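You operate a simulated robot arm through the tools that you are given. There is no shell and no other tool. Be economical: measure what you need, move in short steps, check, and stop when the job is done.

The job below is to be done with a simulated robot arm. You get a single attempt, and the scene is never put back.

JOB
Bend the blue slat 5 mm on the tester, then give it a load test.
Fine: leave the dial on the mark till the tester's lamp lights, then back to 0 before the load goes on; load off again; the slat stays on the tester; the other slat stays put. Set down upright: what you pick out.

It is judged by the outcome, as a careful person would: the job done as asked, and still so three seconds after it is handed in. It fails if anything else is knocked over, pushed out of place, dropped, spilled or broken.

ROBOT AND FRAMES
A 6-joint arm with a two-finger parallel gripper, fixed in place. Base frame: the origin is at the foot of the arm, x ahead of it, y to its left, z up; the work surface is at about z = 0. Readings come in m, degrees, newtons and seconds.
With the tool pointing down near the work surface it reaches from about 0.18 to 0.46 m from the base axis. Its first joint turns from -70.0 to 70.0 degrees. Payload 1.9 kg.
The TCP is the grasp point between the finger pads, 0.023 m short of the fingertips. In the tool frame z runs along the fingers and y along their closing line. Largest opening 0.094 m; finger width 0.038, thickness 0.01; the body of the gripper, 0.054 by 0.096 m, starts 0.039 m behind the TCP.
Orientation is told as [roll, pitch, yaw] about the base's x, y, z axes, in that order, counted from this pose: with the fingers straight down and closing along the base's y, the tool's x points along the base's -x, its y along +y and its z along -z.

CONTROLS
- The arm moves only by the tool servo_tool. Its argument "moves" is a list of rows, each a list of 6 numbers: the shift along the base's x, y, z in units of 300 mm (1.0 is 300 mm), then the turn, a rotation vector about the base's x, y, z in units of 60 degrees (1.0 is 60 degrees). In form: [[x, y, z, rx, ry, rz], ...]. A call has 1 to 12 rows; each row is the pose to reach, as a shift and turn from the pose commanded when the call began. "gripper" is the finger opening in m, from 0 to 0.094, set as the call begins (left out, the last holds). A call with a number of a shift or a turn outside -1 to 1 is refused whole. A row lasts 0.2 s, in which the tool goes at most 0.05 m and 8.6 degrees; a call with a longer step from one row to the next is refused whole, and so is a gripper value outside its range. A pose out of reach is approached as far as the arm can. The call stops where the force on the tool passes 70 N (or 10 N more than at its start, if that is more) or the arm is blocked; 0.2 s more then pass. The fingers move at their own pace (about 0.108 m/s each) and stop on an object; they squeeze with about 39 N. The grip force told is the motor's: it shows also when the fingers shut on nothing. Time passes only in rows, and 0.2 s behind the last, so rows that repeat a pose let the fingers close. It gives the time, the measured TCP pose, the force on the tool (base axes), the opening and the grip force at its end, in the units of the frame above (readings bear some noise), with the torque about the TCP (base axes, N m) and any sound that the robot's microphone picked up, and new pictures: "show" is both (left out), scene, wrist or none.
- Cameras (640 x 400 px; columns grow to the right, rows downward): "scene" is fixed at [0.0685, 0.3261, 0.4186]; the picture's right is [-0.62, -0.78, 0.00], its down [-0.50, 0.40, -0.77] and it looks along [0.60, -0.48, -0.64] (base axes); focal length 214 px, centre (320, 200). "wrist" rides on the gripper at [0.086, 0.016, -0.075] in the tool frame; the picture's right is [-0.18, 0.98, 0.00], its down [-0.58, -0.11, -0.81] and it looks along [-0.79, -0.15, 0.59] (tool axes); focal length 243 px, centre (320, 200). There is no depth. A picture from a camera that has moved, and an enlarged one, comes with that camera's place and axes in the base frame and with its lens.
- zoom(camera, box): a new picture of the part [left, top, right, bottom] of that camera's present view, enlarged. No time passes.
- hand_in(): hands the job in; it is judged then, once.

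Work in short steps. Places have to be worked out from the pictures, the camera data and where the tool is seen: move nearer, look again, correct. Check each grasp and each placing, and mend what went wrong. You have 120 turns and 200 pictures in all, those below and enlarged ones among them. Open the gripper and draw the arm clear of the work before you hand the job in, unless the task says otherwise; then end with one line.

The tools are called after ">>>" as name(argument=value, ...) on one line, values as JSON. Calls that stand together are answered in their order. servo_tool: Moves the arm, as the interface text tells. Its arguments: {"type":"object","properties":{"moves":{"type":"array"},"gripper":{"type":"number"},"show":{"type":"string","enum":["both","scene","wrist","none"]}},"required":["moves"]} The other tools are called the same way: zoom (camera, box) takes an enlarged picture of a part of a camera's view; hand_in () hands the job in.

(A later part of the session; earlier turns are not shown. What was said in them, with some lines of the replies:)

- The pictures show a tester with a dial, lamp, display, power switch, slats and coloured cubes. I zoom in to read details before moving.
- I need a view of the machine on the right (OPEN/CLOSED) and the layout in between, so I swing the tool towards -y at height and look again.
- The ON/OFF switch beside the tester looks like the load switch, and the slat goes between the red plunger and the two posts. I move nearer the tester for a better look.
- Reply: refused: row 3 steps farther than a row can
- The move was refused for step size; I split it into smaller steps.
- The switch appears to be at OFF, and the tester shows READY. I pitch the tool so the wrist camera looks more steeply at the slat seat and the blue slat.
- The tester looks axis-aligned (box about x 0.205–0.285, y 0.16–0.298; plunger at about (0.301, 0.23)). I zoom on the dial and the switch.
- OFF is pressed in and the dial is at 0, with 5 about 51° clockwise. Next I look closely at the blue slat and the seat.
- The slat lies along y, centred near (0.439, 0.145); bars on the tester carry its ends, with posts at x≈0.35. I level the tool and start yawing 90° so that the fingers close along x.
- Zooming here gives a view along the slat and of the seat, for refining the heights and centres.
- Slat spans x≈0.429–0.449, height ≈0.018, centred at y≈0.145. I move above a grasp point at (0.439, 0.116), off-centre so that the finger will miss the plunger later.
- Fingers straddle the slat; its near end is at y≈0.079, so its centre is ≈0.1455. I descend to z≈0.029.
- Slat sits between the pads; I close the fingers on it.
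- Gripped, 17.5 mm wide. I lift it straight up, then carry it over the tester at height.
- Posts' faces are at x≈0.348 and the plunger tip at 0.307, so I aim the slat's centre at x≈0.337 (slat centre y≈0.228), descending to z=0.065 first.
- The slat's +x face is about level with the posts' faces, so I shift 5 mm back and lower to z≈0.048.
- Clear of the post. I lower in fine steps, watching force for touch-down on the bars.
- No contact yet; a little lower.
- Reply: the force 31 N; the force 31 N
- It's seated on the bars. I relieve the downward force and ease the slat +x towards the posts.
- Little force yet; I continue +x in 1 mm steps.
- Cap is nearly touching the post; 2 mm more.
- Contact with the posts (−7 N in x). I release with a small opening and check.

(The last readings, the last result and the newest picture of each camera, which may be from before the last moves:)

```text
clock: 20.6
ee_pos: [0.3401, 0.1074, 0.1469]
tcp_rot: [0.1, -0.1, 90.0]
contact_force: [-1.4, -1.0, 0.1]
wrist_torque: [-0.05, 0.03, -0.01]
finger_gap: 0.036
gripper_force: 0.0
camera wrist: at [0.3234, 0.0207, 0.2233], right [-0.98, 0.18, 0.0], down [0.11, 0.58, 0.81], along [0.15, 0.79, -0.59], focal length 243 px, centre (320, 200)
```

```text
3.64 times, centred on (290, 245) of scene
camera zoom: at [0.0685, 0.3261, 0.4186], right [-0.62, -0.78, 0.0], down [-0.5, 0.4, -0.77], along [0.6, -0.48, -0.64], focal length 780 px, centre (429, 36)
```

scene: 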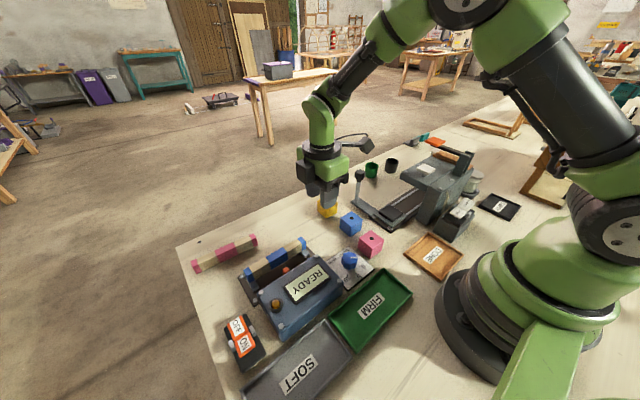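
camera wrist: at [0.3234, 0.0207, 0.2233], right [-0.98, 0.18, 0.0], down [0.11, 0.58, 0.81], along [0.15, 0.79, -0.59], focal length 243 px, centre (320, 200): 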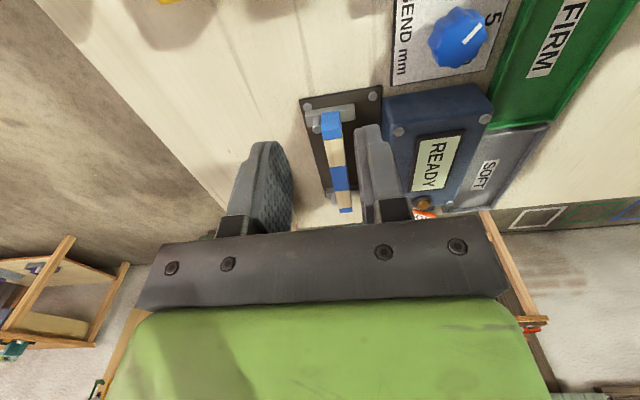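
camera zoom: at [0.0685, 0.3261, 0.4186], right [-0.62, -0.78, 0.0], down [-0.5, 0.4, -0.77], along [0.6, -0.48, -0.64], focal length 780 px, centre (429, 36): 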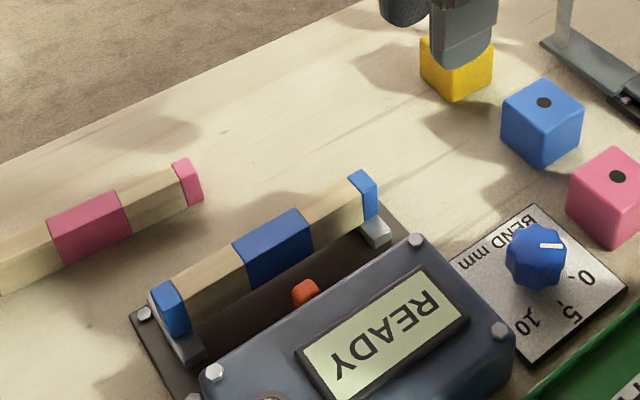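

The slat is resting on both bars against both posts. Intersecting two views puts the knob at about (0.2395, 0.108), top z≈0.03. I yaw back towards +20° above the knob.

>>> servo_tool(moves=[[-0.06, 0, 0, 0, 0, -0.14], [-0.12, 0, 0, 0, 0, -0.28], [-0.18, 0, 0, 0, 0, -0.42], [-0.24, 0, 0, 0, 0, -0.56], [-0.3, 0, 0, 0, 0, -0.7], [-0.335, 0, 0, 0, 0, -0.84]], gripper=0.07, show="none")

>>> servo_tool(moves=[[0, 0, -0.04, 0, 0, -0.11], [0, 0, -0.08, 0, 0, -0.22], [0, 0, -0.12, 0, 0, -0.327]], show="both")

>>> zoom(camera="wrist", box=[220, 60, 480, 230])

```text
clock: 22.0
ee_pos: [0.2409, 0.1076, 0.1488]
tcp_rot: [0.0, 0.1, 39.5]
contact_force: [-0.3, 0.2, 0.3]
wrist_torque: [-0.02, 0.02, 0.03]
finger_gap: 0.0698
gripper_force: 0.1
```

```text
clock: 22.8
ee_pos: [0.2399, 0.1084, 0.1139]
tcp_rot: [-0.1, 0.0, 19.9]
contact_force: [-0.5, -0.4, 0.5]
wrist_torque: [-0.02, 0.02, 0.0]
finger_gap: 0.0701
gripper_force: 0.1
camera wrist: at [0.1535, 0.094, 0.1881], right [-0.16, 0.99, 0.0], down [0.58, 0.1, 0.81], along [0.8, 0.13, -0.59], focal length 243 px, centre (320, 200)
```

scene: 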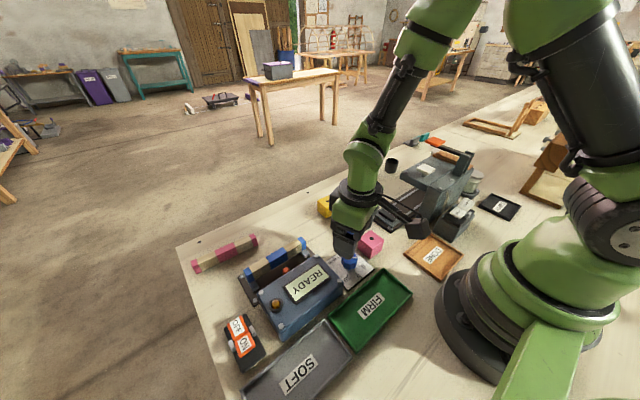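
wrist: 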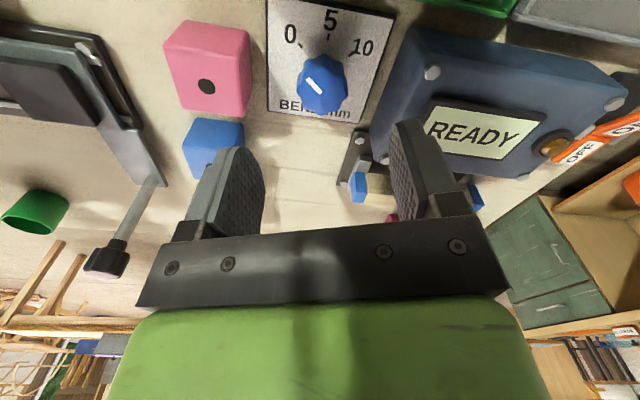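

```text
2.35 times, centred on (350, 145) of wrist
camera zoom: at [0.1535, 0.094, 0.1881], right [-0.16, 0.99, 0.0], down [0.58, 0.1, 0.81], along [0.8, 0.13, -0.59], focal length 571 px, centre (249, 329)
```

zoom: 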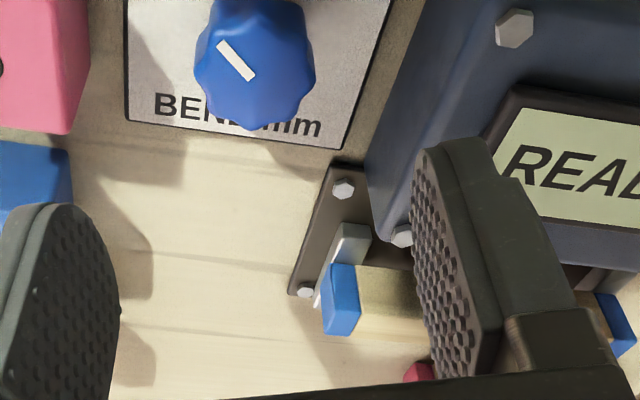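

Knob confirmed at about (0.241, 0.109). I narrow the opening to 0.052 (to clear the box) and descend around it to z≈0.034.

>>> servo_tool(moves=[[0.002, 0.002, 0, 0, 0, 0], [0.002, 0.002, -0.08, 0, 0, 0], [0.002, 0.002, -0.16, 0, 0, 0], [0.002, 0.002, -0.22, 0, 0, 0], [0.002, 0.002, -0.26, 0, 0, 0]], gripper=0.052, show="both")

>>> zoom(camera="wrist", box=[220, 60, 480, 230])

```text
clock: 24.0
ee_pos: [0.239, 0.11, 0.0336]
tcp_rot: [-0.1, 0.0, 20.0]
contact_force: [-0.2, -0.6, 0.4]
wrist_torque: [-0.02, -0.04, -0.03]
finger_gap: 0.0519
gripper_force: 0.0
camera wrist: at [0.1525, 0.0953, 0.1089], right [-0.16, 0.99, 0.0], down [0.58, 0.1, 0.81], along [0.8, 0.13, -0.59], focal length 243 px, centre (320, 200)
```

scene: 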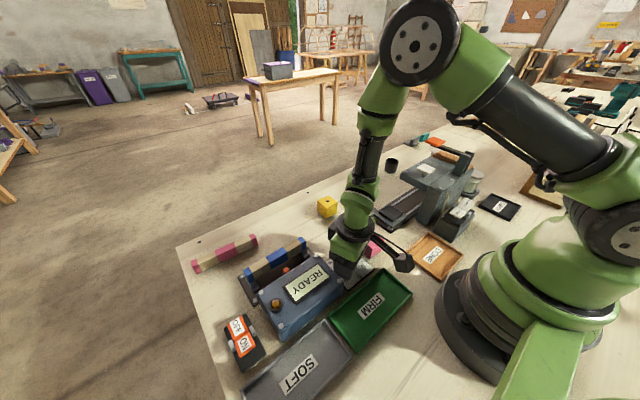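
wrist: 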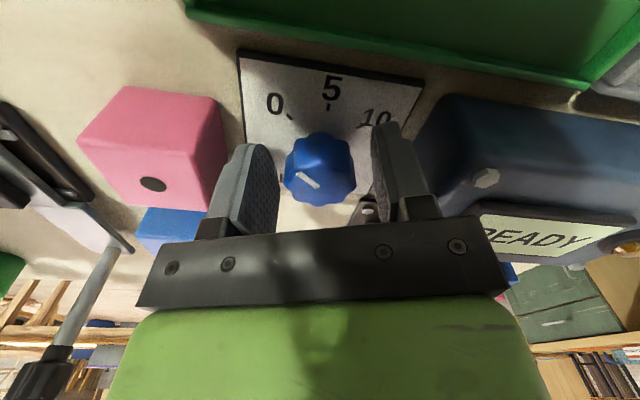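

```text
2.35 times, centred on (350, 145) of wrist
camera zoom: at [0.1525, 0.0953, 0.1089], right [-0.16, 0.99, 0.0], down [0.58, 0.1, 0.81], along [0.8, 0.13, -0.59], focal length 571 px, centre (249, 329)
```

zoom: 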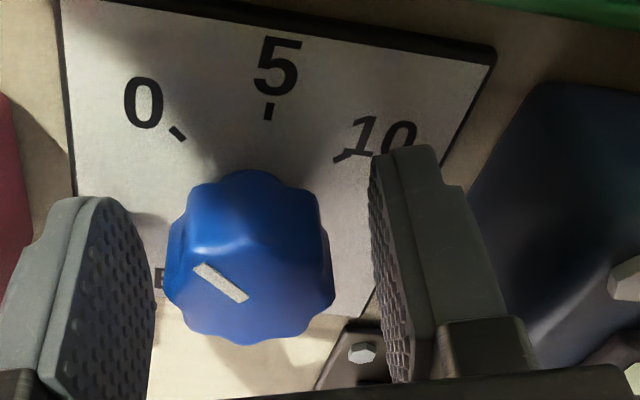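

Knob lies between the pads. I close on it.

>>> servo_tool(moves=[[0, 0, 0, 0, 0, 0], [0, 0, 0, 0, 0, 0]], gripper=0.02, show="wrist")

>>> zoom(camera="wrist", box=[220, 60, 480, 230])

```text
clock: 24.6
ee_pos: [0.2395, 0.1083, 0.0338]
tcp_rot: [0.0, 0.0, 20.0]
contact_force: [3.7, -2.3, -13.4]
wrist_torque: [0.04, -0.24, 0.0]
finger_gap: 0.0326
gripper_force: 45.0
camera wrist: at [0.1525, 0.0952, 0.1089], right [-0.16, 0.99, 0.0], down [0.58, 0.1, 0.81], along [0.8, 0.13, -0.59], focal length 243 px, centre (320, 200)
```

wrist: 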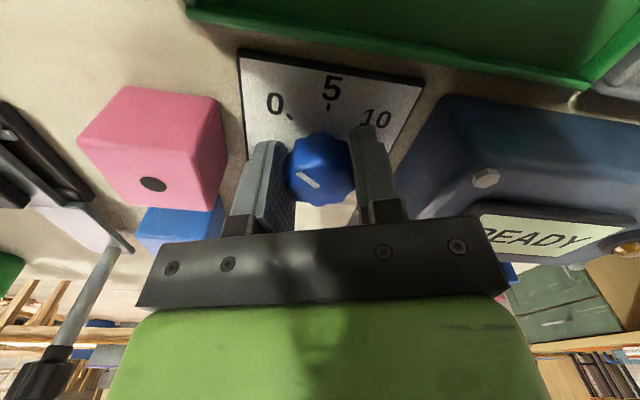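

```text
2.35 times, centred on (350, 145) of wrist
camera zoom: at [0.1525, 0.0952, 0.1089], right [-0.16, 0.99, 0.0], down [0.58, 0.1, 0.81], along [0.8, 0.13, -0.59], focal length 571 px, centre (249, 329)
```

zoom: 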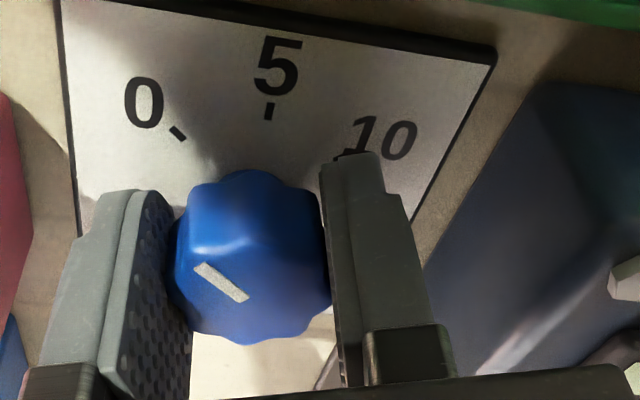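

Gripped with little twist. I rotate clockwise about 50°, watching dial and display.

>>> servo_tool(moves=[[0, 0, 0, 0, 0, -0.12], [0, 0, 0, 0, 0, -0.24], [0, 0, 0, 0, 0, -0.36], [0, 0, 0, 0, 0, -0.48], [0, 0, 0, 0, 0, -0.6], [0, 0, 0, 0, 0, -0.72], [0, 0, 0, 0, 0, -0.83]], show="both")

>>> zoom(camera="wrist", box=[220, 60, 480, 230])

>>> zoom(camera="scene", box=[230, 220, 390, 330])

```text
clock: 26.2
ee_pos: [0.2399, 0.1097, 0.0347]
tcp_rot: [0.1, 0.0, -29.9]
contact_force: [-14.2, 37.9, -2.1]
wrist_torque: [0.62, 0.36, -0.03]
finger_gap: 0.0323
gripper_force: 45.0
camera wrist: at [0.1738, 0.1665, 0.1104], right [0.65, 0.76, 0.0], down [0.45, -0.39, 0.81], along [0.61, -0.52, -0.59], focal length 243 px, centre (320, 200)
```

scene: 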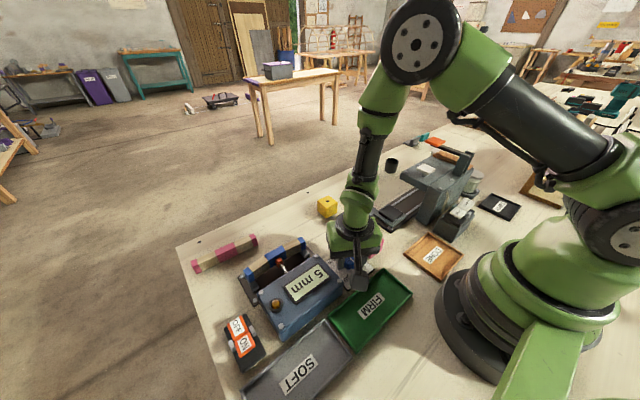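
wrist: 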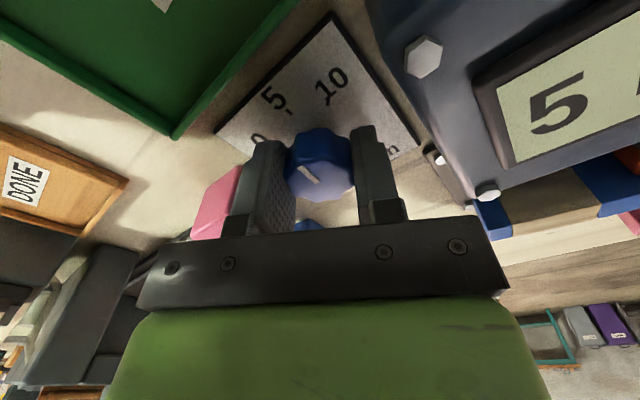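

```text
2.35 times, centred on (350, 145) of wrist
camera zoom: at [0.1738, 0.1665, 0.1104], right [0.65, 0.76, 0.0], down [0.45, -0.39, 0.81], along [0.61, -0.52, -0.59], focal length 571 px, centre (249, 329)
```

zoom: 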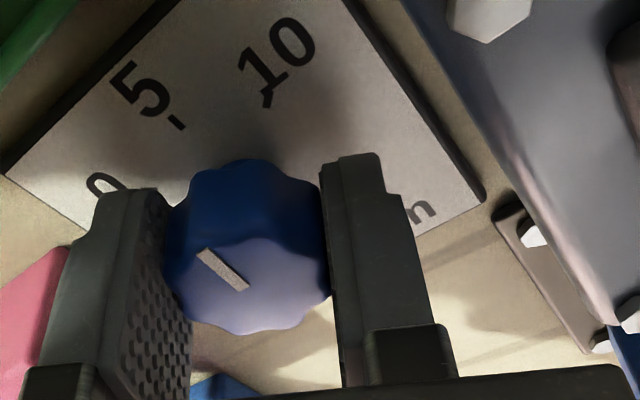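

```text
3.64 times, centred on (310, 275) of scene
camera zoom: at [0.0686, 0.3261, 0.4187], right [-0.62, -0.78, 0.0], down [-0.5, 0.4, -0.77], along [0.6, -0.48, -0.64], focal length 780 px, centre (356, -73)
```

zoom: 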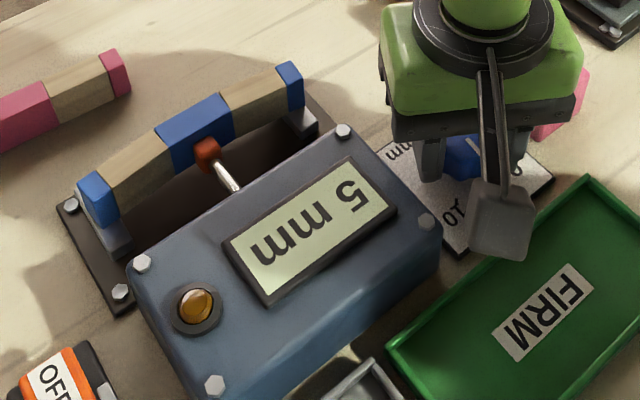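

Display reads "5 mm", the plunger bends the slat, lamp not yet lit. I hold and wait.

>>> servo_tool(moves=[[0, 0, 0, 0, 0, 0], [0, 0, 0, 0, 0, 0], [0, 0, 0, 0, 0, 0], [0, 0, 0, 0, 0, 0], [0, 0, 0, 0, 0, 0], [0, 0, 0, 0, 0, 0], [0, 0, 0, 0, 0, 0], [0, 0, 0, 0, 0, 0], [0, 0, 0, 0, 0, 0], [0, 0, 0, 0, 0, 0], [0, 0, 0, 0, 0, 0], [0, 0, 0, 0, 0, 0]], show="none")

>>> zoom(camera="scene", box=[230, 220, 390, 330])

```text
clock: 28.8
ee_pos: [0.2396, 0.1093, 0.0353]
tcp_rot: [0.2, -0.1, -29.8]
contact_force: [-0.4, 35.7, 26.4]
wrist_torque: [0.76, 0.0, -0.05]
finger_gap: 0.0324
gripper_force: 44.9
```

```text
3.64 times, centred on (310, 275) of scene
camera zoom: at [0.0685, 0.326, 0.4187], right [-0.62, -0.78, 0.0], down [-0.5, 0.4, -0.77], along [0.6, -0.48, -0.64], focal length 780 px, centre (356, -73)
```

zoom: 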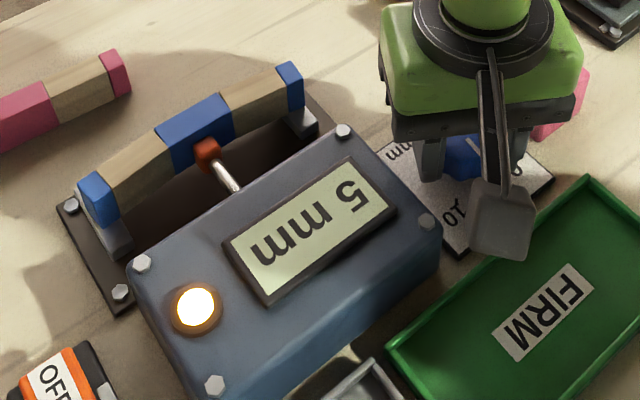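

The lamp is lit at 5 mm. I turn the dial back to 0.

>>> servo_tool(moves=[[0, 0, 0, 0, 0, 0.12], [0, 0, 0, 0, 0, 0.24], [0, 0, 0, 0, 0, 0.36], [0, 0, 0, 0, 0, 0.48], [0, 0, 0, 0, 0, 0.6], [0, 0, 0, 0, 0, 0.72], [0, 0, 0, 0, 0, 0.83]], show="wrist")

>>> zoom(camera="wrist", box=[220, 60, 480, 230])

>>> zoom(camera="scene", box=[230, 220, 390, 330])

```text
clock: 30.4
ee_pos: [0.2413, 0.1106, 0.0346]
tcp_rot: [0.0, -0.1, 20.3]
contact_force: [-8.1, 55.5, 19.0]
wrist_torque: [1.35, -0.14, -0.02]
finger_gap: 0.0323
gripper_force: 44.9
camera wrist: at [0.154, 0.0951, 0.1102], right [-0.17, 0.99, 0.0], down [0.58, 0.1, 0.81], along [0.8, 0.14, -0.59], focal length 243 px, centre (320, 200)
```

wrist: 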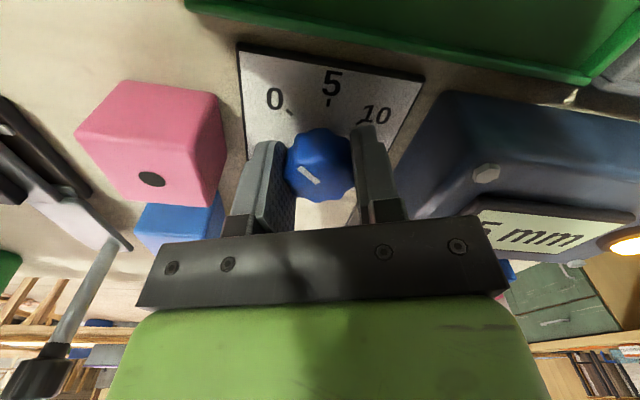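

```text
2.35 times, centred on (350, 145) of wrist
camera zoom: at [0.154, 0.0951, 0.1102], right [-0.17, 0.99, 0.0], down [0.58, 0.1, 0.81], along [0.8, 0.14, -0.59], focal length 571 px, centre (249, 329)
```

zoom: 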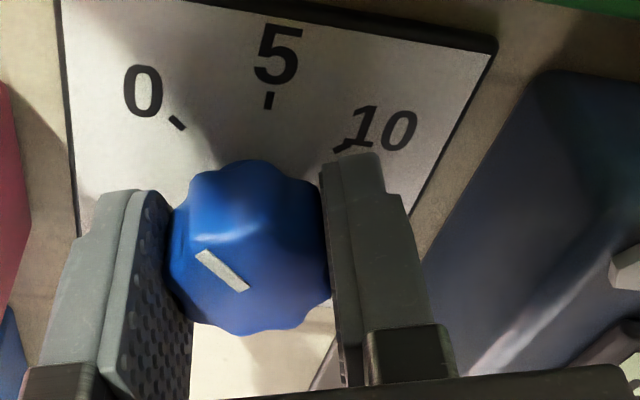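

```text
3.64 times, centred on (310, 275) of scene
camera zoom: at [0.0685, 0.326, 0.4187], right [-0.62, -0.78, 0.0], down [-0.5, 0.4, -0.77], along [0.6, -0.48, -0.64], focal length 780 px, centre (356, -73)
```

zoom: 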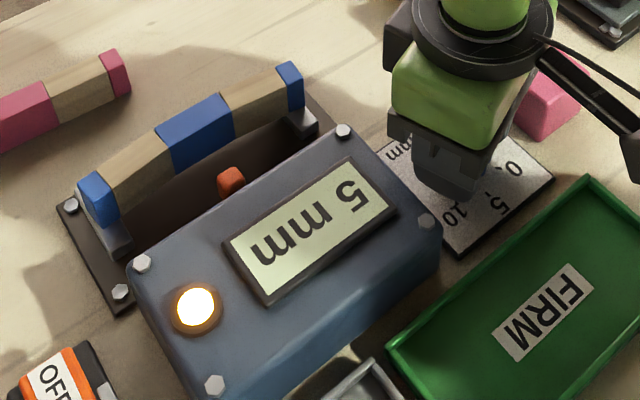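

Dial is back at 0 and the plunger is retracted. I relieve the side load (2 mm +y), release and rise.

>>> servo_tool(moves=[[0, 0.004, 0, 0, 0, 0], [0, 0.007, 0, 0, 0, 0]], show="none")

>>> servo_tool(moves=[[0, 0, 0, 0, 0, 0], [0, 0, 0, 0, 0, 0]], gripper=0.05, show="none")

>>> servo_tool(moves=[[0, 0, 0.06, 0, 0, 0], [0, 0, 0.16, 0, 0, 0], [0, 0, 0.28, 0, 0, 0], [0, 0, 0.4, 0, 0, 0]])

>>> zoom(camera="wrist", box=[220, 0, 480, 170])

>>> zoom(camera="scene", box=[210, 220, 400, 350])

```text
clock: 31.0
ee_pos: [0.2409, 0.1108, 0.0345]
tcp_rot: [0.1, 0.1, 19.8]
contact_force: [5.7, -1.9, 25.9]
wrist_torque: [0.37, -0.98, 0.04]
finger_gap: 0.0322
gripper_force: 44.7
```

```text
clock: 31.6
ee_pos: [0.2397, 0.1109, 0.0351]
tcp_rot: [0.0, 0.2, 20.1]
contact_force: [-0.1, 0.1, -0.2]
wrist_torque: [-0.02, 0.0, 0.03]
finger_gap: 0.0501
gripper_force: 0.0
```

```text
clock: 32.6
ee_pos: [0.241, 0.1125, 0.1538]
tcp_rot: [0.0, 0.0, 20.0]
contact_force: [-0.3, 0.6, -0.1]
wrist_torque: [0.02, 0.01, -0.02]
finger_gap: 0.0499
gripper_force: 0.1
camera wrist: at [0.1542, 0.0973, 0.2298], right [-0.16, 0.99, 0.0], down [0.58, 0.1, 0.81], along [0.79, 0.13, -0.59], focal length 243 px, centre (320, 200)
```

scene: 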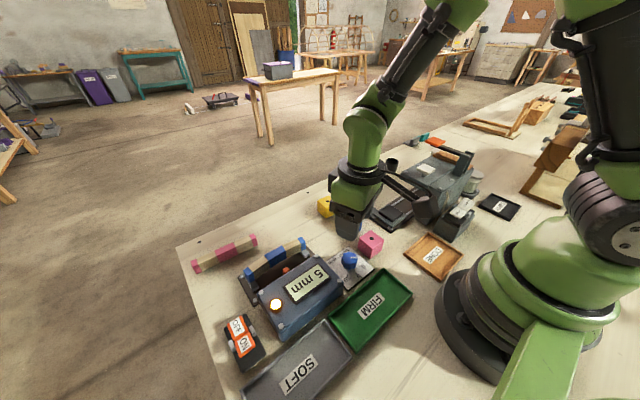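
wrist: 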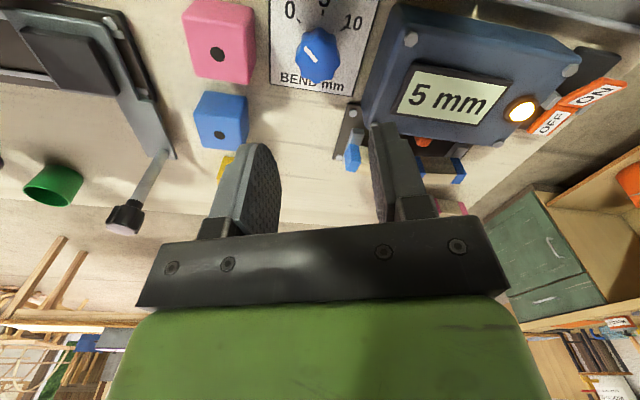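

```text
2.35 times, centred on (350, 85) of wrist
camera zoom: at [0.1542, 0.0973, 0.2298], right [-0.16, 0.99, 0.0], down [0.58, 0.1, 0.81], along [0.79, 0.13, -0.59], focal length 571 px, centre (249, 471)
```

zoom: 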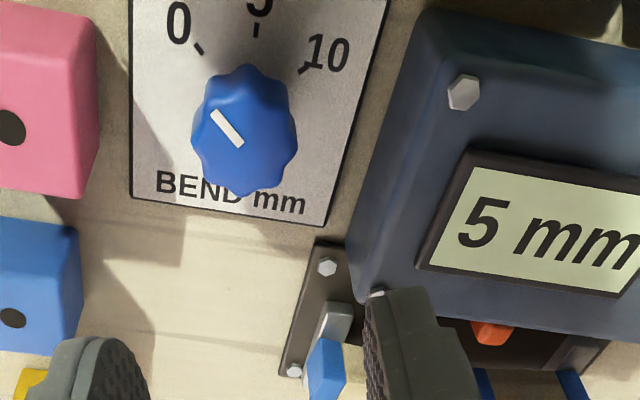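

```text
3.08 times, centred on (305, 285) of scene
camera zoom: at [0.0686, 0.3261, 0.4186], right [-0.62, -0.78, 0.0], down [-0.5, 0.4, -0.77], along [0.6, -0.48, -0.64], focal length 660 px, centre (366, -62)
```

zoom: 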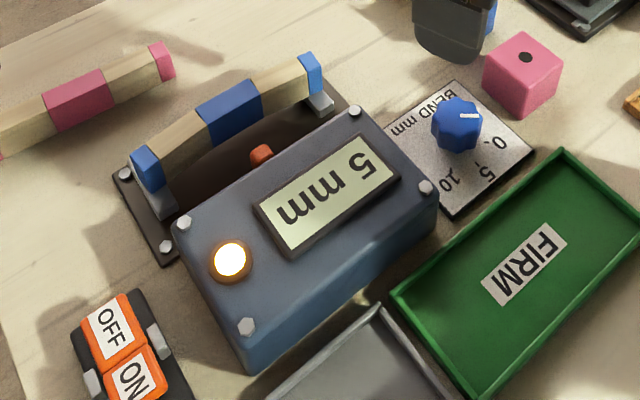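

Dial is at 0, plunger back, lamp lit. Next: the load switch. I go towards it with closed fingers, yawing to 90°, and look again.

>>> servo_tool(moves=[[0, 0.09, 0.02, 0, 0, 0.13], [0, 0.18, 0.04, 0, 0, 0.26], [0, 0.27, 0.05, 0, 0, 0.39], [0, 0.36, 0.05, 0, 0, 0.52], [0, 0.45, 0.05, 0, 0, 0.65], [-0.02, 0.54, 0.05, 0, 0, 0.78]], gripper=0.0, show="none")

>>> servo_tool(moves=[[-0.02, 0.04, 0, 0, 0, 0.13], [-0.03, 0.08, 0, 0, 0, 0.26], [-0.05, 0.1, 0, 0, 0, 0.387]])

>>> zoom(camera="wrist", box=[220, 0, 480, 170])

```text
clock: 34.0
ee_pos: [0.2337, 0.2733, 0.1698]
tcp_rot: [0.0, 0.0, 67.0]
contact_force: [0.3, -0.9, 0.0]
wrist_torque: [-0.02, -0.01, 0.01]
finger_gap: 0.0
gripper_force: 38.7
```

```text
clock: 34.8
ee_pos: [0.2194, 0.3018, 0.1696]
tcp_rot: [0.0, 0.0, 90.2]
contact_force: [0.7, 0.0, -0.7]
wrist_torque: [0.01, 0.0, 0.03]
finger_gap: 0.0
gripper_force: 38.7
camera wrist: at [0.2037, 0.216, 0.2446], right [-0.98, 0.18, 0.0], down [0.11, 0.58, 0.81], along [0.15, 0.79, -0.59], focal length 243 px, centre (320, 200)
```

scene: 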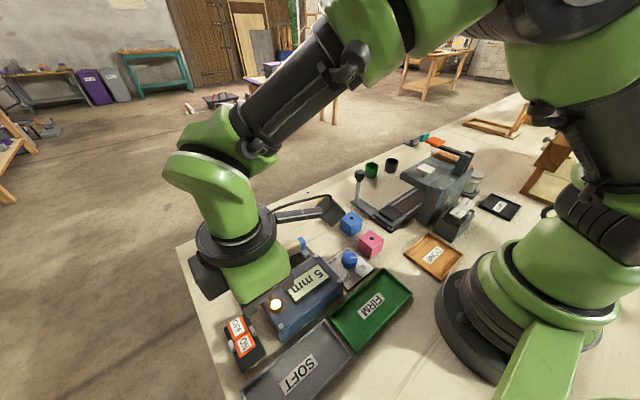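
wrist: 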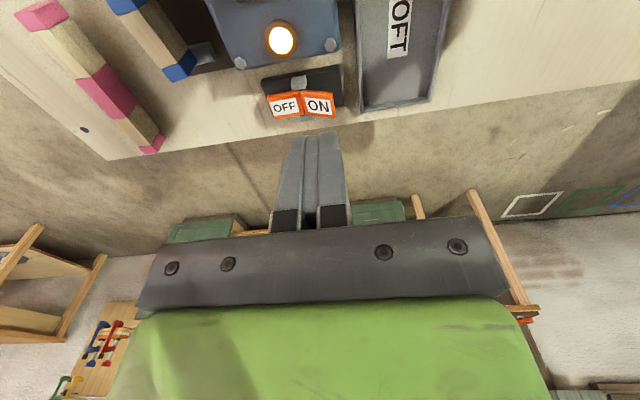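

```text
2.35 times, centred on (350, 85) of wrist
camera zoom: at [0.2037, 0.216, 0.2446], right [-0.98, 0.18, 0.0], down [0.11, 0.58, 0.81], along [0.15, 0.79, -0.59], focal length 571 px, centre (249, 471)
```

zoom: 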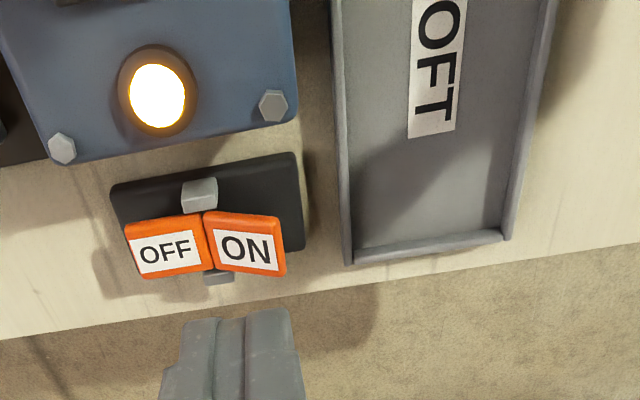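

ON half is centred near (0.229, 0.345), outer edge x≈0.215, hinge x≈0.245. I go above (0.222, 0.344) and then lower slowly.

>>> servo_tool(moves=[[0.01, 0.07, -0.05, 0, 0, 0], [0.01, 0.14, -0.15, 0, 0, 0], [0.01, 0.14, -0.27, 0, 0, 0]])

>>> zoom(camera="wrist", box=[220, 0, 480, 170])

```text
clock: 35.6
ee_pos: [0.2226, 0.3452, 0.0896]
tcp_rot: [0.0, 0.1, 89.9]
contact_force: [1.1, 0.1, -0.2]
wrist_torque: [-0.03, 0.03, -0.01]
finger_gap: 0.0
gripper_force: 38.8
camera wrist: at [0.2064, 0.2588, 0.1643], right [-0.98, 0.18, 0.0], down [0.11, 0.58, 0.81], along [0.15, 0.79, -0.59], focal length 243 px, centre (320, 200)
```

scene: 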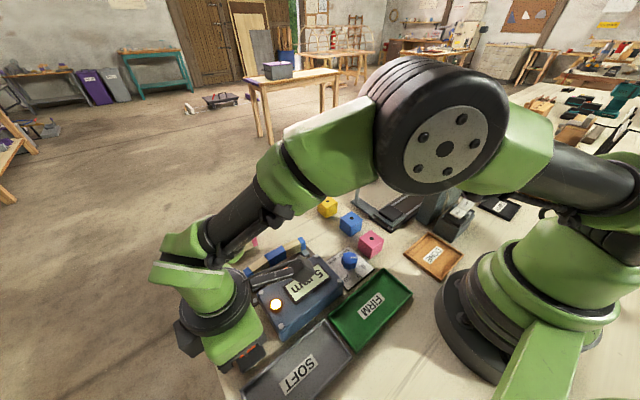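
wrist: 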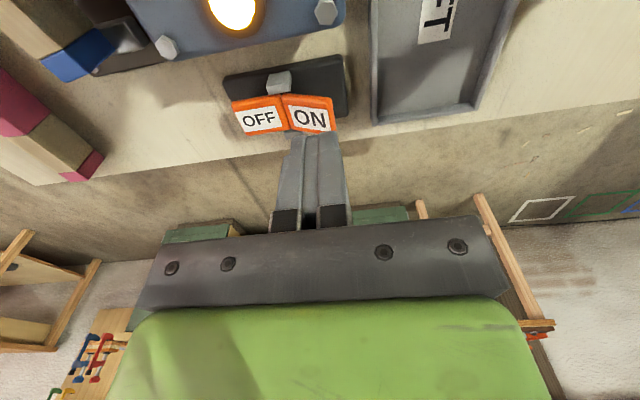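

```text
2.35 times, centred on (350, 85) of wrist
camera zoom: at [0.2064, 0.2588, 0.1643], right [-0.98, 0.18, 0.0], down [0.11, 0.58, 0.81], along [0.15, 0.79, -0.59], focal length 571 px, centre (249, 471)
```

zoom: 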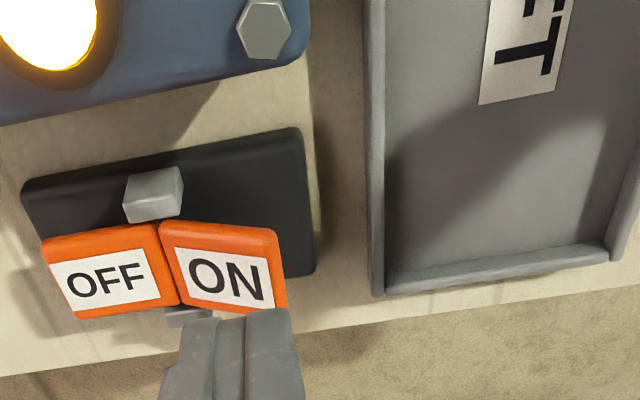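

Aligned over ON. I lower slowly until the rocker takes force.

>>> servo_tool(moves=[[0, 0, -0.04, 0, 0, 0], [0, 0, -0.08, 0, 0, 0], [0, 0, -0.09, 0, 0, 0], [0, 0, -0.1, 0, 0, 0], [0, 0, -0.11, 0, 0, 0]], show="none")

```text
clock: 36.8
ee_pos: [0.2218, 0.3449, 0.0562]
tcp_rot: [-0.1, 0.0, 90.0]
contact_force: [-0.6, 0.0, -0.2]
wrist_torque: [-0.01, -0.02, 0.02]
finger_gap: 0.0
gripper_force: 39.4
```

No contact yet at tip z≈0.033; I keep lowering in 2 mm steps.

>>> servo_tool(moves=[[0, 0, -0.007, 0, 0, 0], [0, 0, -0.014, 0, 0, 0], [0, 0, -0.021, 0, 0, 0]], show="wrist")

>>> zoom(camera="scene", box=[210, 220, 400, 350])

```text
clock: 37.6
ee_pos: [0.2222, 0.345, 0.0492]
tcp_rot: [-0.1, 0.0, 90.0]
contact_force: [0.8, -0.2, -1.4]
wrist_torque: [0.02, -0.01, 0.02]
finger_gap: 0.0
gripper_force: 38.9
camera wrist: at [0.206, 0.2588, 0.1244], right [-0.98, 0.18, 0.0], down [0.11, 0.58, 0.81], along [0.15, 0.79, -0.59], focal length 243 px, centre (320, 200)
```

wrist: 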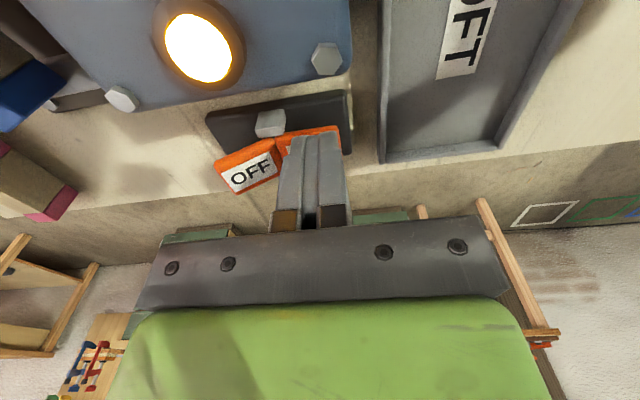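

```text
3.08 times, centred on (305, 285) of scene
camera zoom: at [0.0685, 0.3261, 0.4186], right [-0.62, -0.78, 0.0], down [-0.5, 0.4, -0.77], along [0.6, -0.48, -0.64], focal length 660 px, centre (366, -62)
```

zoom: 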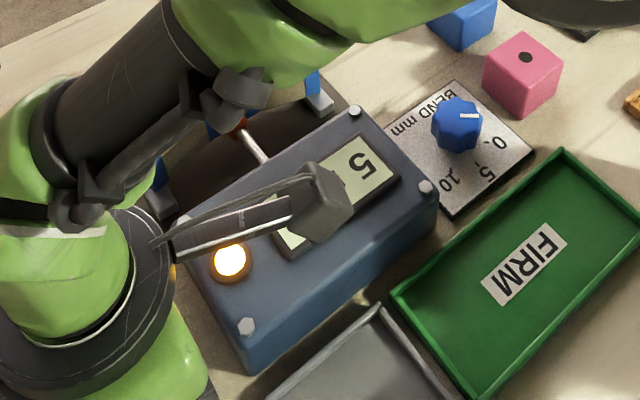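

The rocker has tipped to ON and the plunger is extending. I lift away to see the display.

>>> servo_tool(moves=[[0, 0, 0.07, 0, 0, 0], [0, 0, 0.17, 0, 0, 0], [0, 0, 0.3, 0, 0, 0], [0, 0, 0.4, 0, 0, 0]])

>>> zoom(camera="scene", box=[210, 220, 400, 350])

>>> zoom(camera="wrist", box=[100, 0, 440, 200])

```text
clock: 38.6
ee_pos: [0.2237, 0.3458, 0.1675]
tcp_rot: [0.1, 0.0, 90.0]
contact_force: [0.5, 0.8, 0.3]
wrist_torque: [0.0, -0.05, 0.01]
finger_gap: 0.0
gripper_force: 38.8
camera wrist: at [0.208, 0.2594, 0.2435], right [-0.98, 0.18, 0.0], down [0.11, 0.58, 0.81], along [0.15, 0.79, -0.59], focal length 243 px, centre (320, 200)
```

scene: 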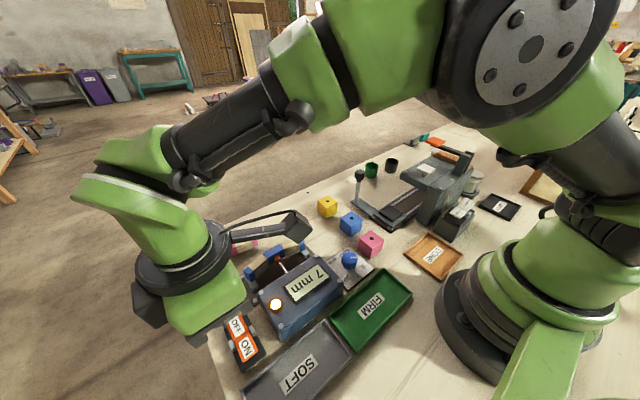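
wrist: 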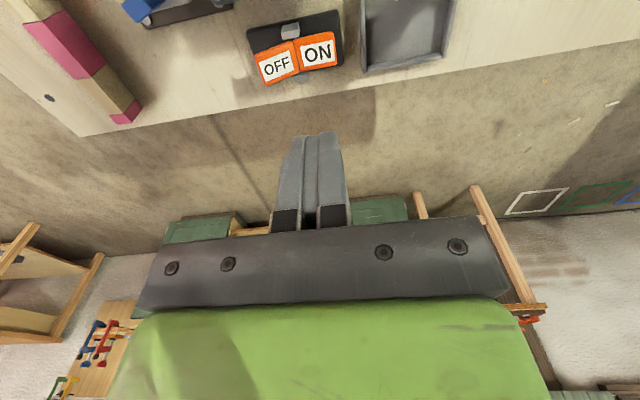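

```text
3.08 times, centred on (305, 285) of scene
camera zoom: at [0.0685, 0.3261, 0.4186], right [-0.62, -0.78, 0.0], down [-0.5, 0.4, -0.77], along [0.6, -0.48, -0.64], focal length 660 px, centre (366, -62)
```

zoom: 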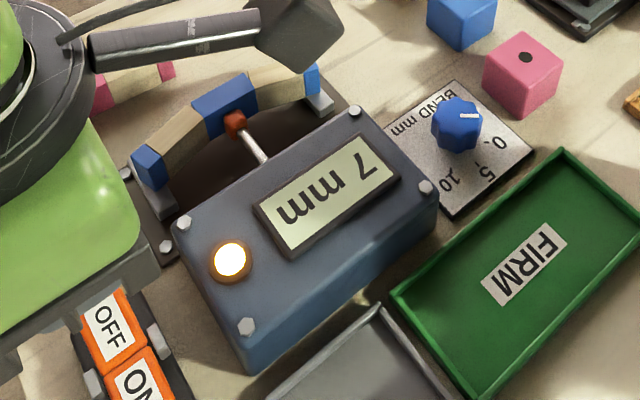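

```text
1.88 times, centred on (270, 100) of wrist
camera zoom: at [0.208, 0.2594, 0.2435], right [-0.98, 0.18, 0.0], down [0.11, 0.58, 0.81], along [0.15, 0.79, -0.59], focal length 457 px, centre (414, 388)
```

zoom: 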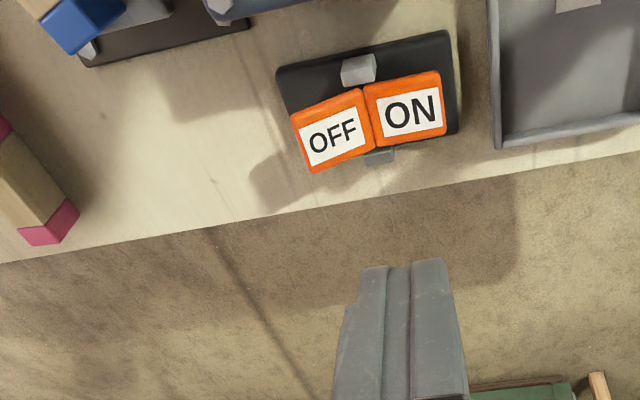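

Load test running: display "7 mm". I let it settle a moment while moving above OFF at x≈0.268.

>>> servo_tool(moves=[[0.07, 0, 0, 0, 0, 0], [0.145, 0, 0, 0, 0, 0], [0.145, 0, 0, 0, 0, 0], [0.145, 0, 0, 0, 0, 0], [0.145, 0, 0, 0, 0, 0], [0.145, 0, 0, 0, 0, 0], [0.145, 0, -0.1, 0, 0, 0], [0.145, 0, -0.2, 0, 0, 0], [0.145, 0, -0.26, 0, 0, 0]])

>>> zoom(camera="wrist", box=[220, 0, 480, 170])

>>> zoom(camera="scene", box=[210, 220, 400, 350])

```text
clock: 40.6
ee_pos: [0.2644, 0.3451, 0.0925]
tcp_rot: [0.0, 0.0, 89.9]
contact_force: [0.2, 0.2, 1.1]
wrist_torque: [0.02, 0.02, -0.01]
finger_gap: 0.0
gripper_force: 39.1
camera wrist: at [0.2482, 0.2591, 0.1679], right [-0.98, 0.18, 0.0], down [0.11, 0.58, 0.81], along [0.15, 0.79, -0.59], focal length 243 px, centre (320, 200)
```

scene: 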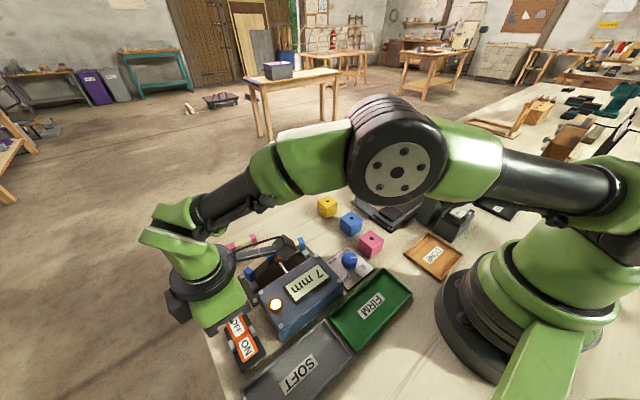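
wrist: 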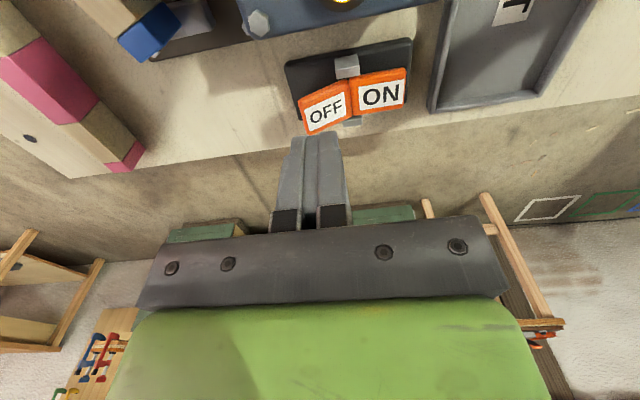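

```text
2.35 times, centred on (350, 85) of wrist
camera zoom: at [0.2482, 0.2591, 0.1679], right [-0.98, 0.18, 0.0], down [0.11, 0.58, 0.81], along [0.15, 0.79, -0.59], focal length 571 px, centre (249, 471)
```

zoom: 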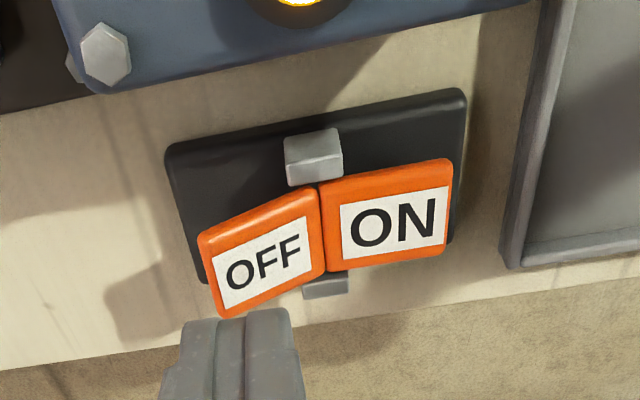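

```text
3.08 times, centred on (305, 285) of scene
camera zoom: at [0.0685, 0.3261, 0.4186], right [-0.62, -0.78, 0.0], down [-0.5, 0.4, -0.77], along [0.6, -0.48, -0.64], focal length 660 px, centre (366, -62)
```

zoom: 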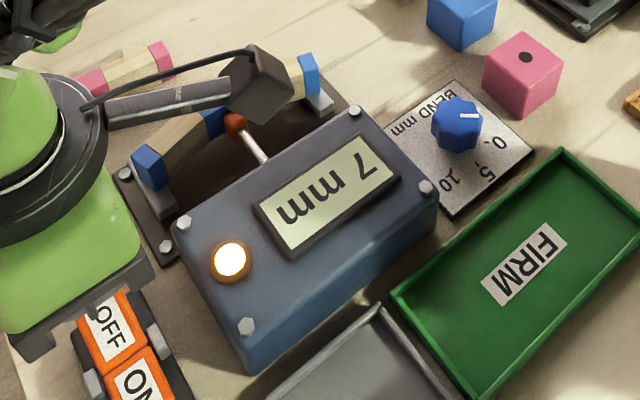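

Still 7 mm, stable. I press OFF to take the load off.

>>> servo_tool(moves=[[0.005, 0, -0.05, 0, 0, 0], [0.005, 0, -0.09, 0, 0, 0], [0.005, 0, -0.11, 0, 0, 0], [0.005, 0, -0.12, 0, 0, 0], [0.005, 0, -0.13, 0, 0, 0], [0.005, 0, -0.14, 0, 0, 0]], show="wrist")

```text
clock: 42.0
ee_pos: [0.2675, 0.3461, 0.0501]
tcp_rot: [0.1, 0.0, 90.0]
contact_force: [0.7, -0.3, 0.5]
wrist_torque: [-0.01, -0.02, 0.0]
finger_gap: 0.0003
gripper_force: 38.9
camera wrist: at [0.2515, 0.2597, 0.1246], right [-0.98, 0.18, 0.0], down [0.11, 0.58, 0.81], along [0.15, 0.79, -0.59], focal length 243 px, centre (320, 200)
```

wrist: 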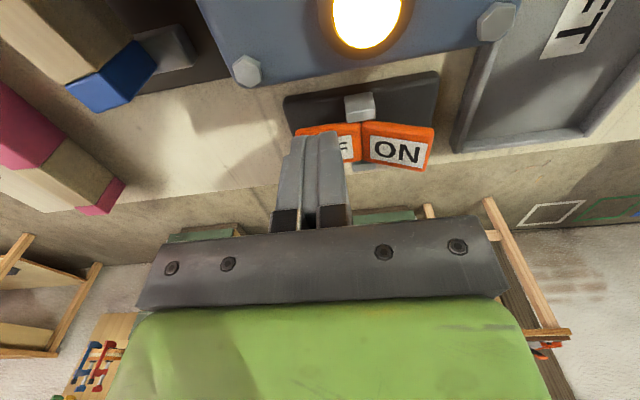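

The rocker tipped back to OFF. I lift away and draw the arm clear with the gripper open.

>>> servo_tool(moves=[[0, 0, 0.08, 0, 0, 0], [0, 0, 0.2, 0, 0, 0], [0, 0, 0.34, 0, 0, 0], [0, 0, 0.46, 0, 0, 0], [-0.03, -0.14, 0.5, 0, 0, 0], [-0.06, -0.28, 0.5, 0, 0, 0], [-0.09, -0.42, 0.5, 0, 0, 0], [-0.12, -0.56, 0.5, 0, 0, 0], [-0.15, -0.7, 0.5, 0, 0, 0], [-0.15, -0.84, 0.5, 0, 0, 0], [-0.15, -0.97, 0.5, 0, 0, 0]], show="none")

>>> servo_tool(moves=[[0, 0, 0, 0, 0, 0], [0, 0, 0, 0, 0, 0]], gripper=0.08, show="scene")

>>> zoom(camera="scene", box=[180, 210, 400, 370])

```text
clock: 44.4
ee_pos: [0.2216, 0.0548, 0.2003]
tcp_rot: [0.0, 0.0, 90.1]
contact_force: [0.0, -0.8, 0.5]
wrist_torque: [-0.01, -0.01, -0.03]
finger_gap: 0.0
gripper_force: 39.3
```

```text
clock: 45.0
ee_pos: [0.2231, 0.0551, 0.1987]
tcp_rot: [0.0, 0.0, 90.0]
contact_force: [-0.7, 0.4, 0.4]
wrist_torque: [-0.03, -0.02, 0.02]
finger_gap: 0.08
gripper_force: 0.1
```

scene: 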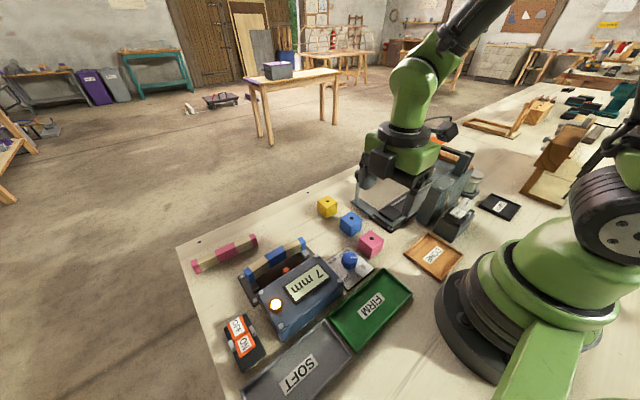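

```text
2.50 times, centred on (290, 290) of scene
camera zoom: at [0.0685, 0.3261, 0.4186], right [-0.62, -0.78, 0.0], down [-0.5, 0.4, -0.77], along [0.6, -0.48, -0.64], focal length 536 px, centre (395, -25)
```

zoom: 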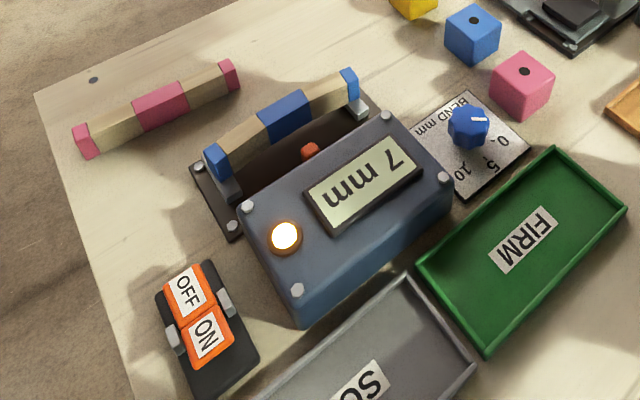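

The load is off, the plunger is back and the dial is at 0. The blue slat stands on the tester and nothing else has moved, so I hand in.

>>> hand_in()

```text
The job is handed in.
```

The blue slat was bent 5 mm until the lamp lit, then the dial was set back to 0. It was load-tested (the tester showed 7 mm) with the load now off; the slat is upright on the tester and the other slat was not touched.
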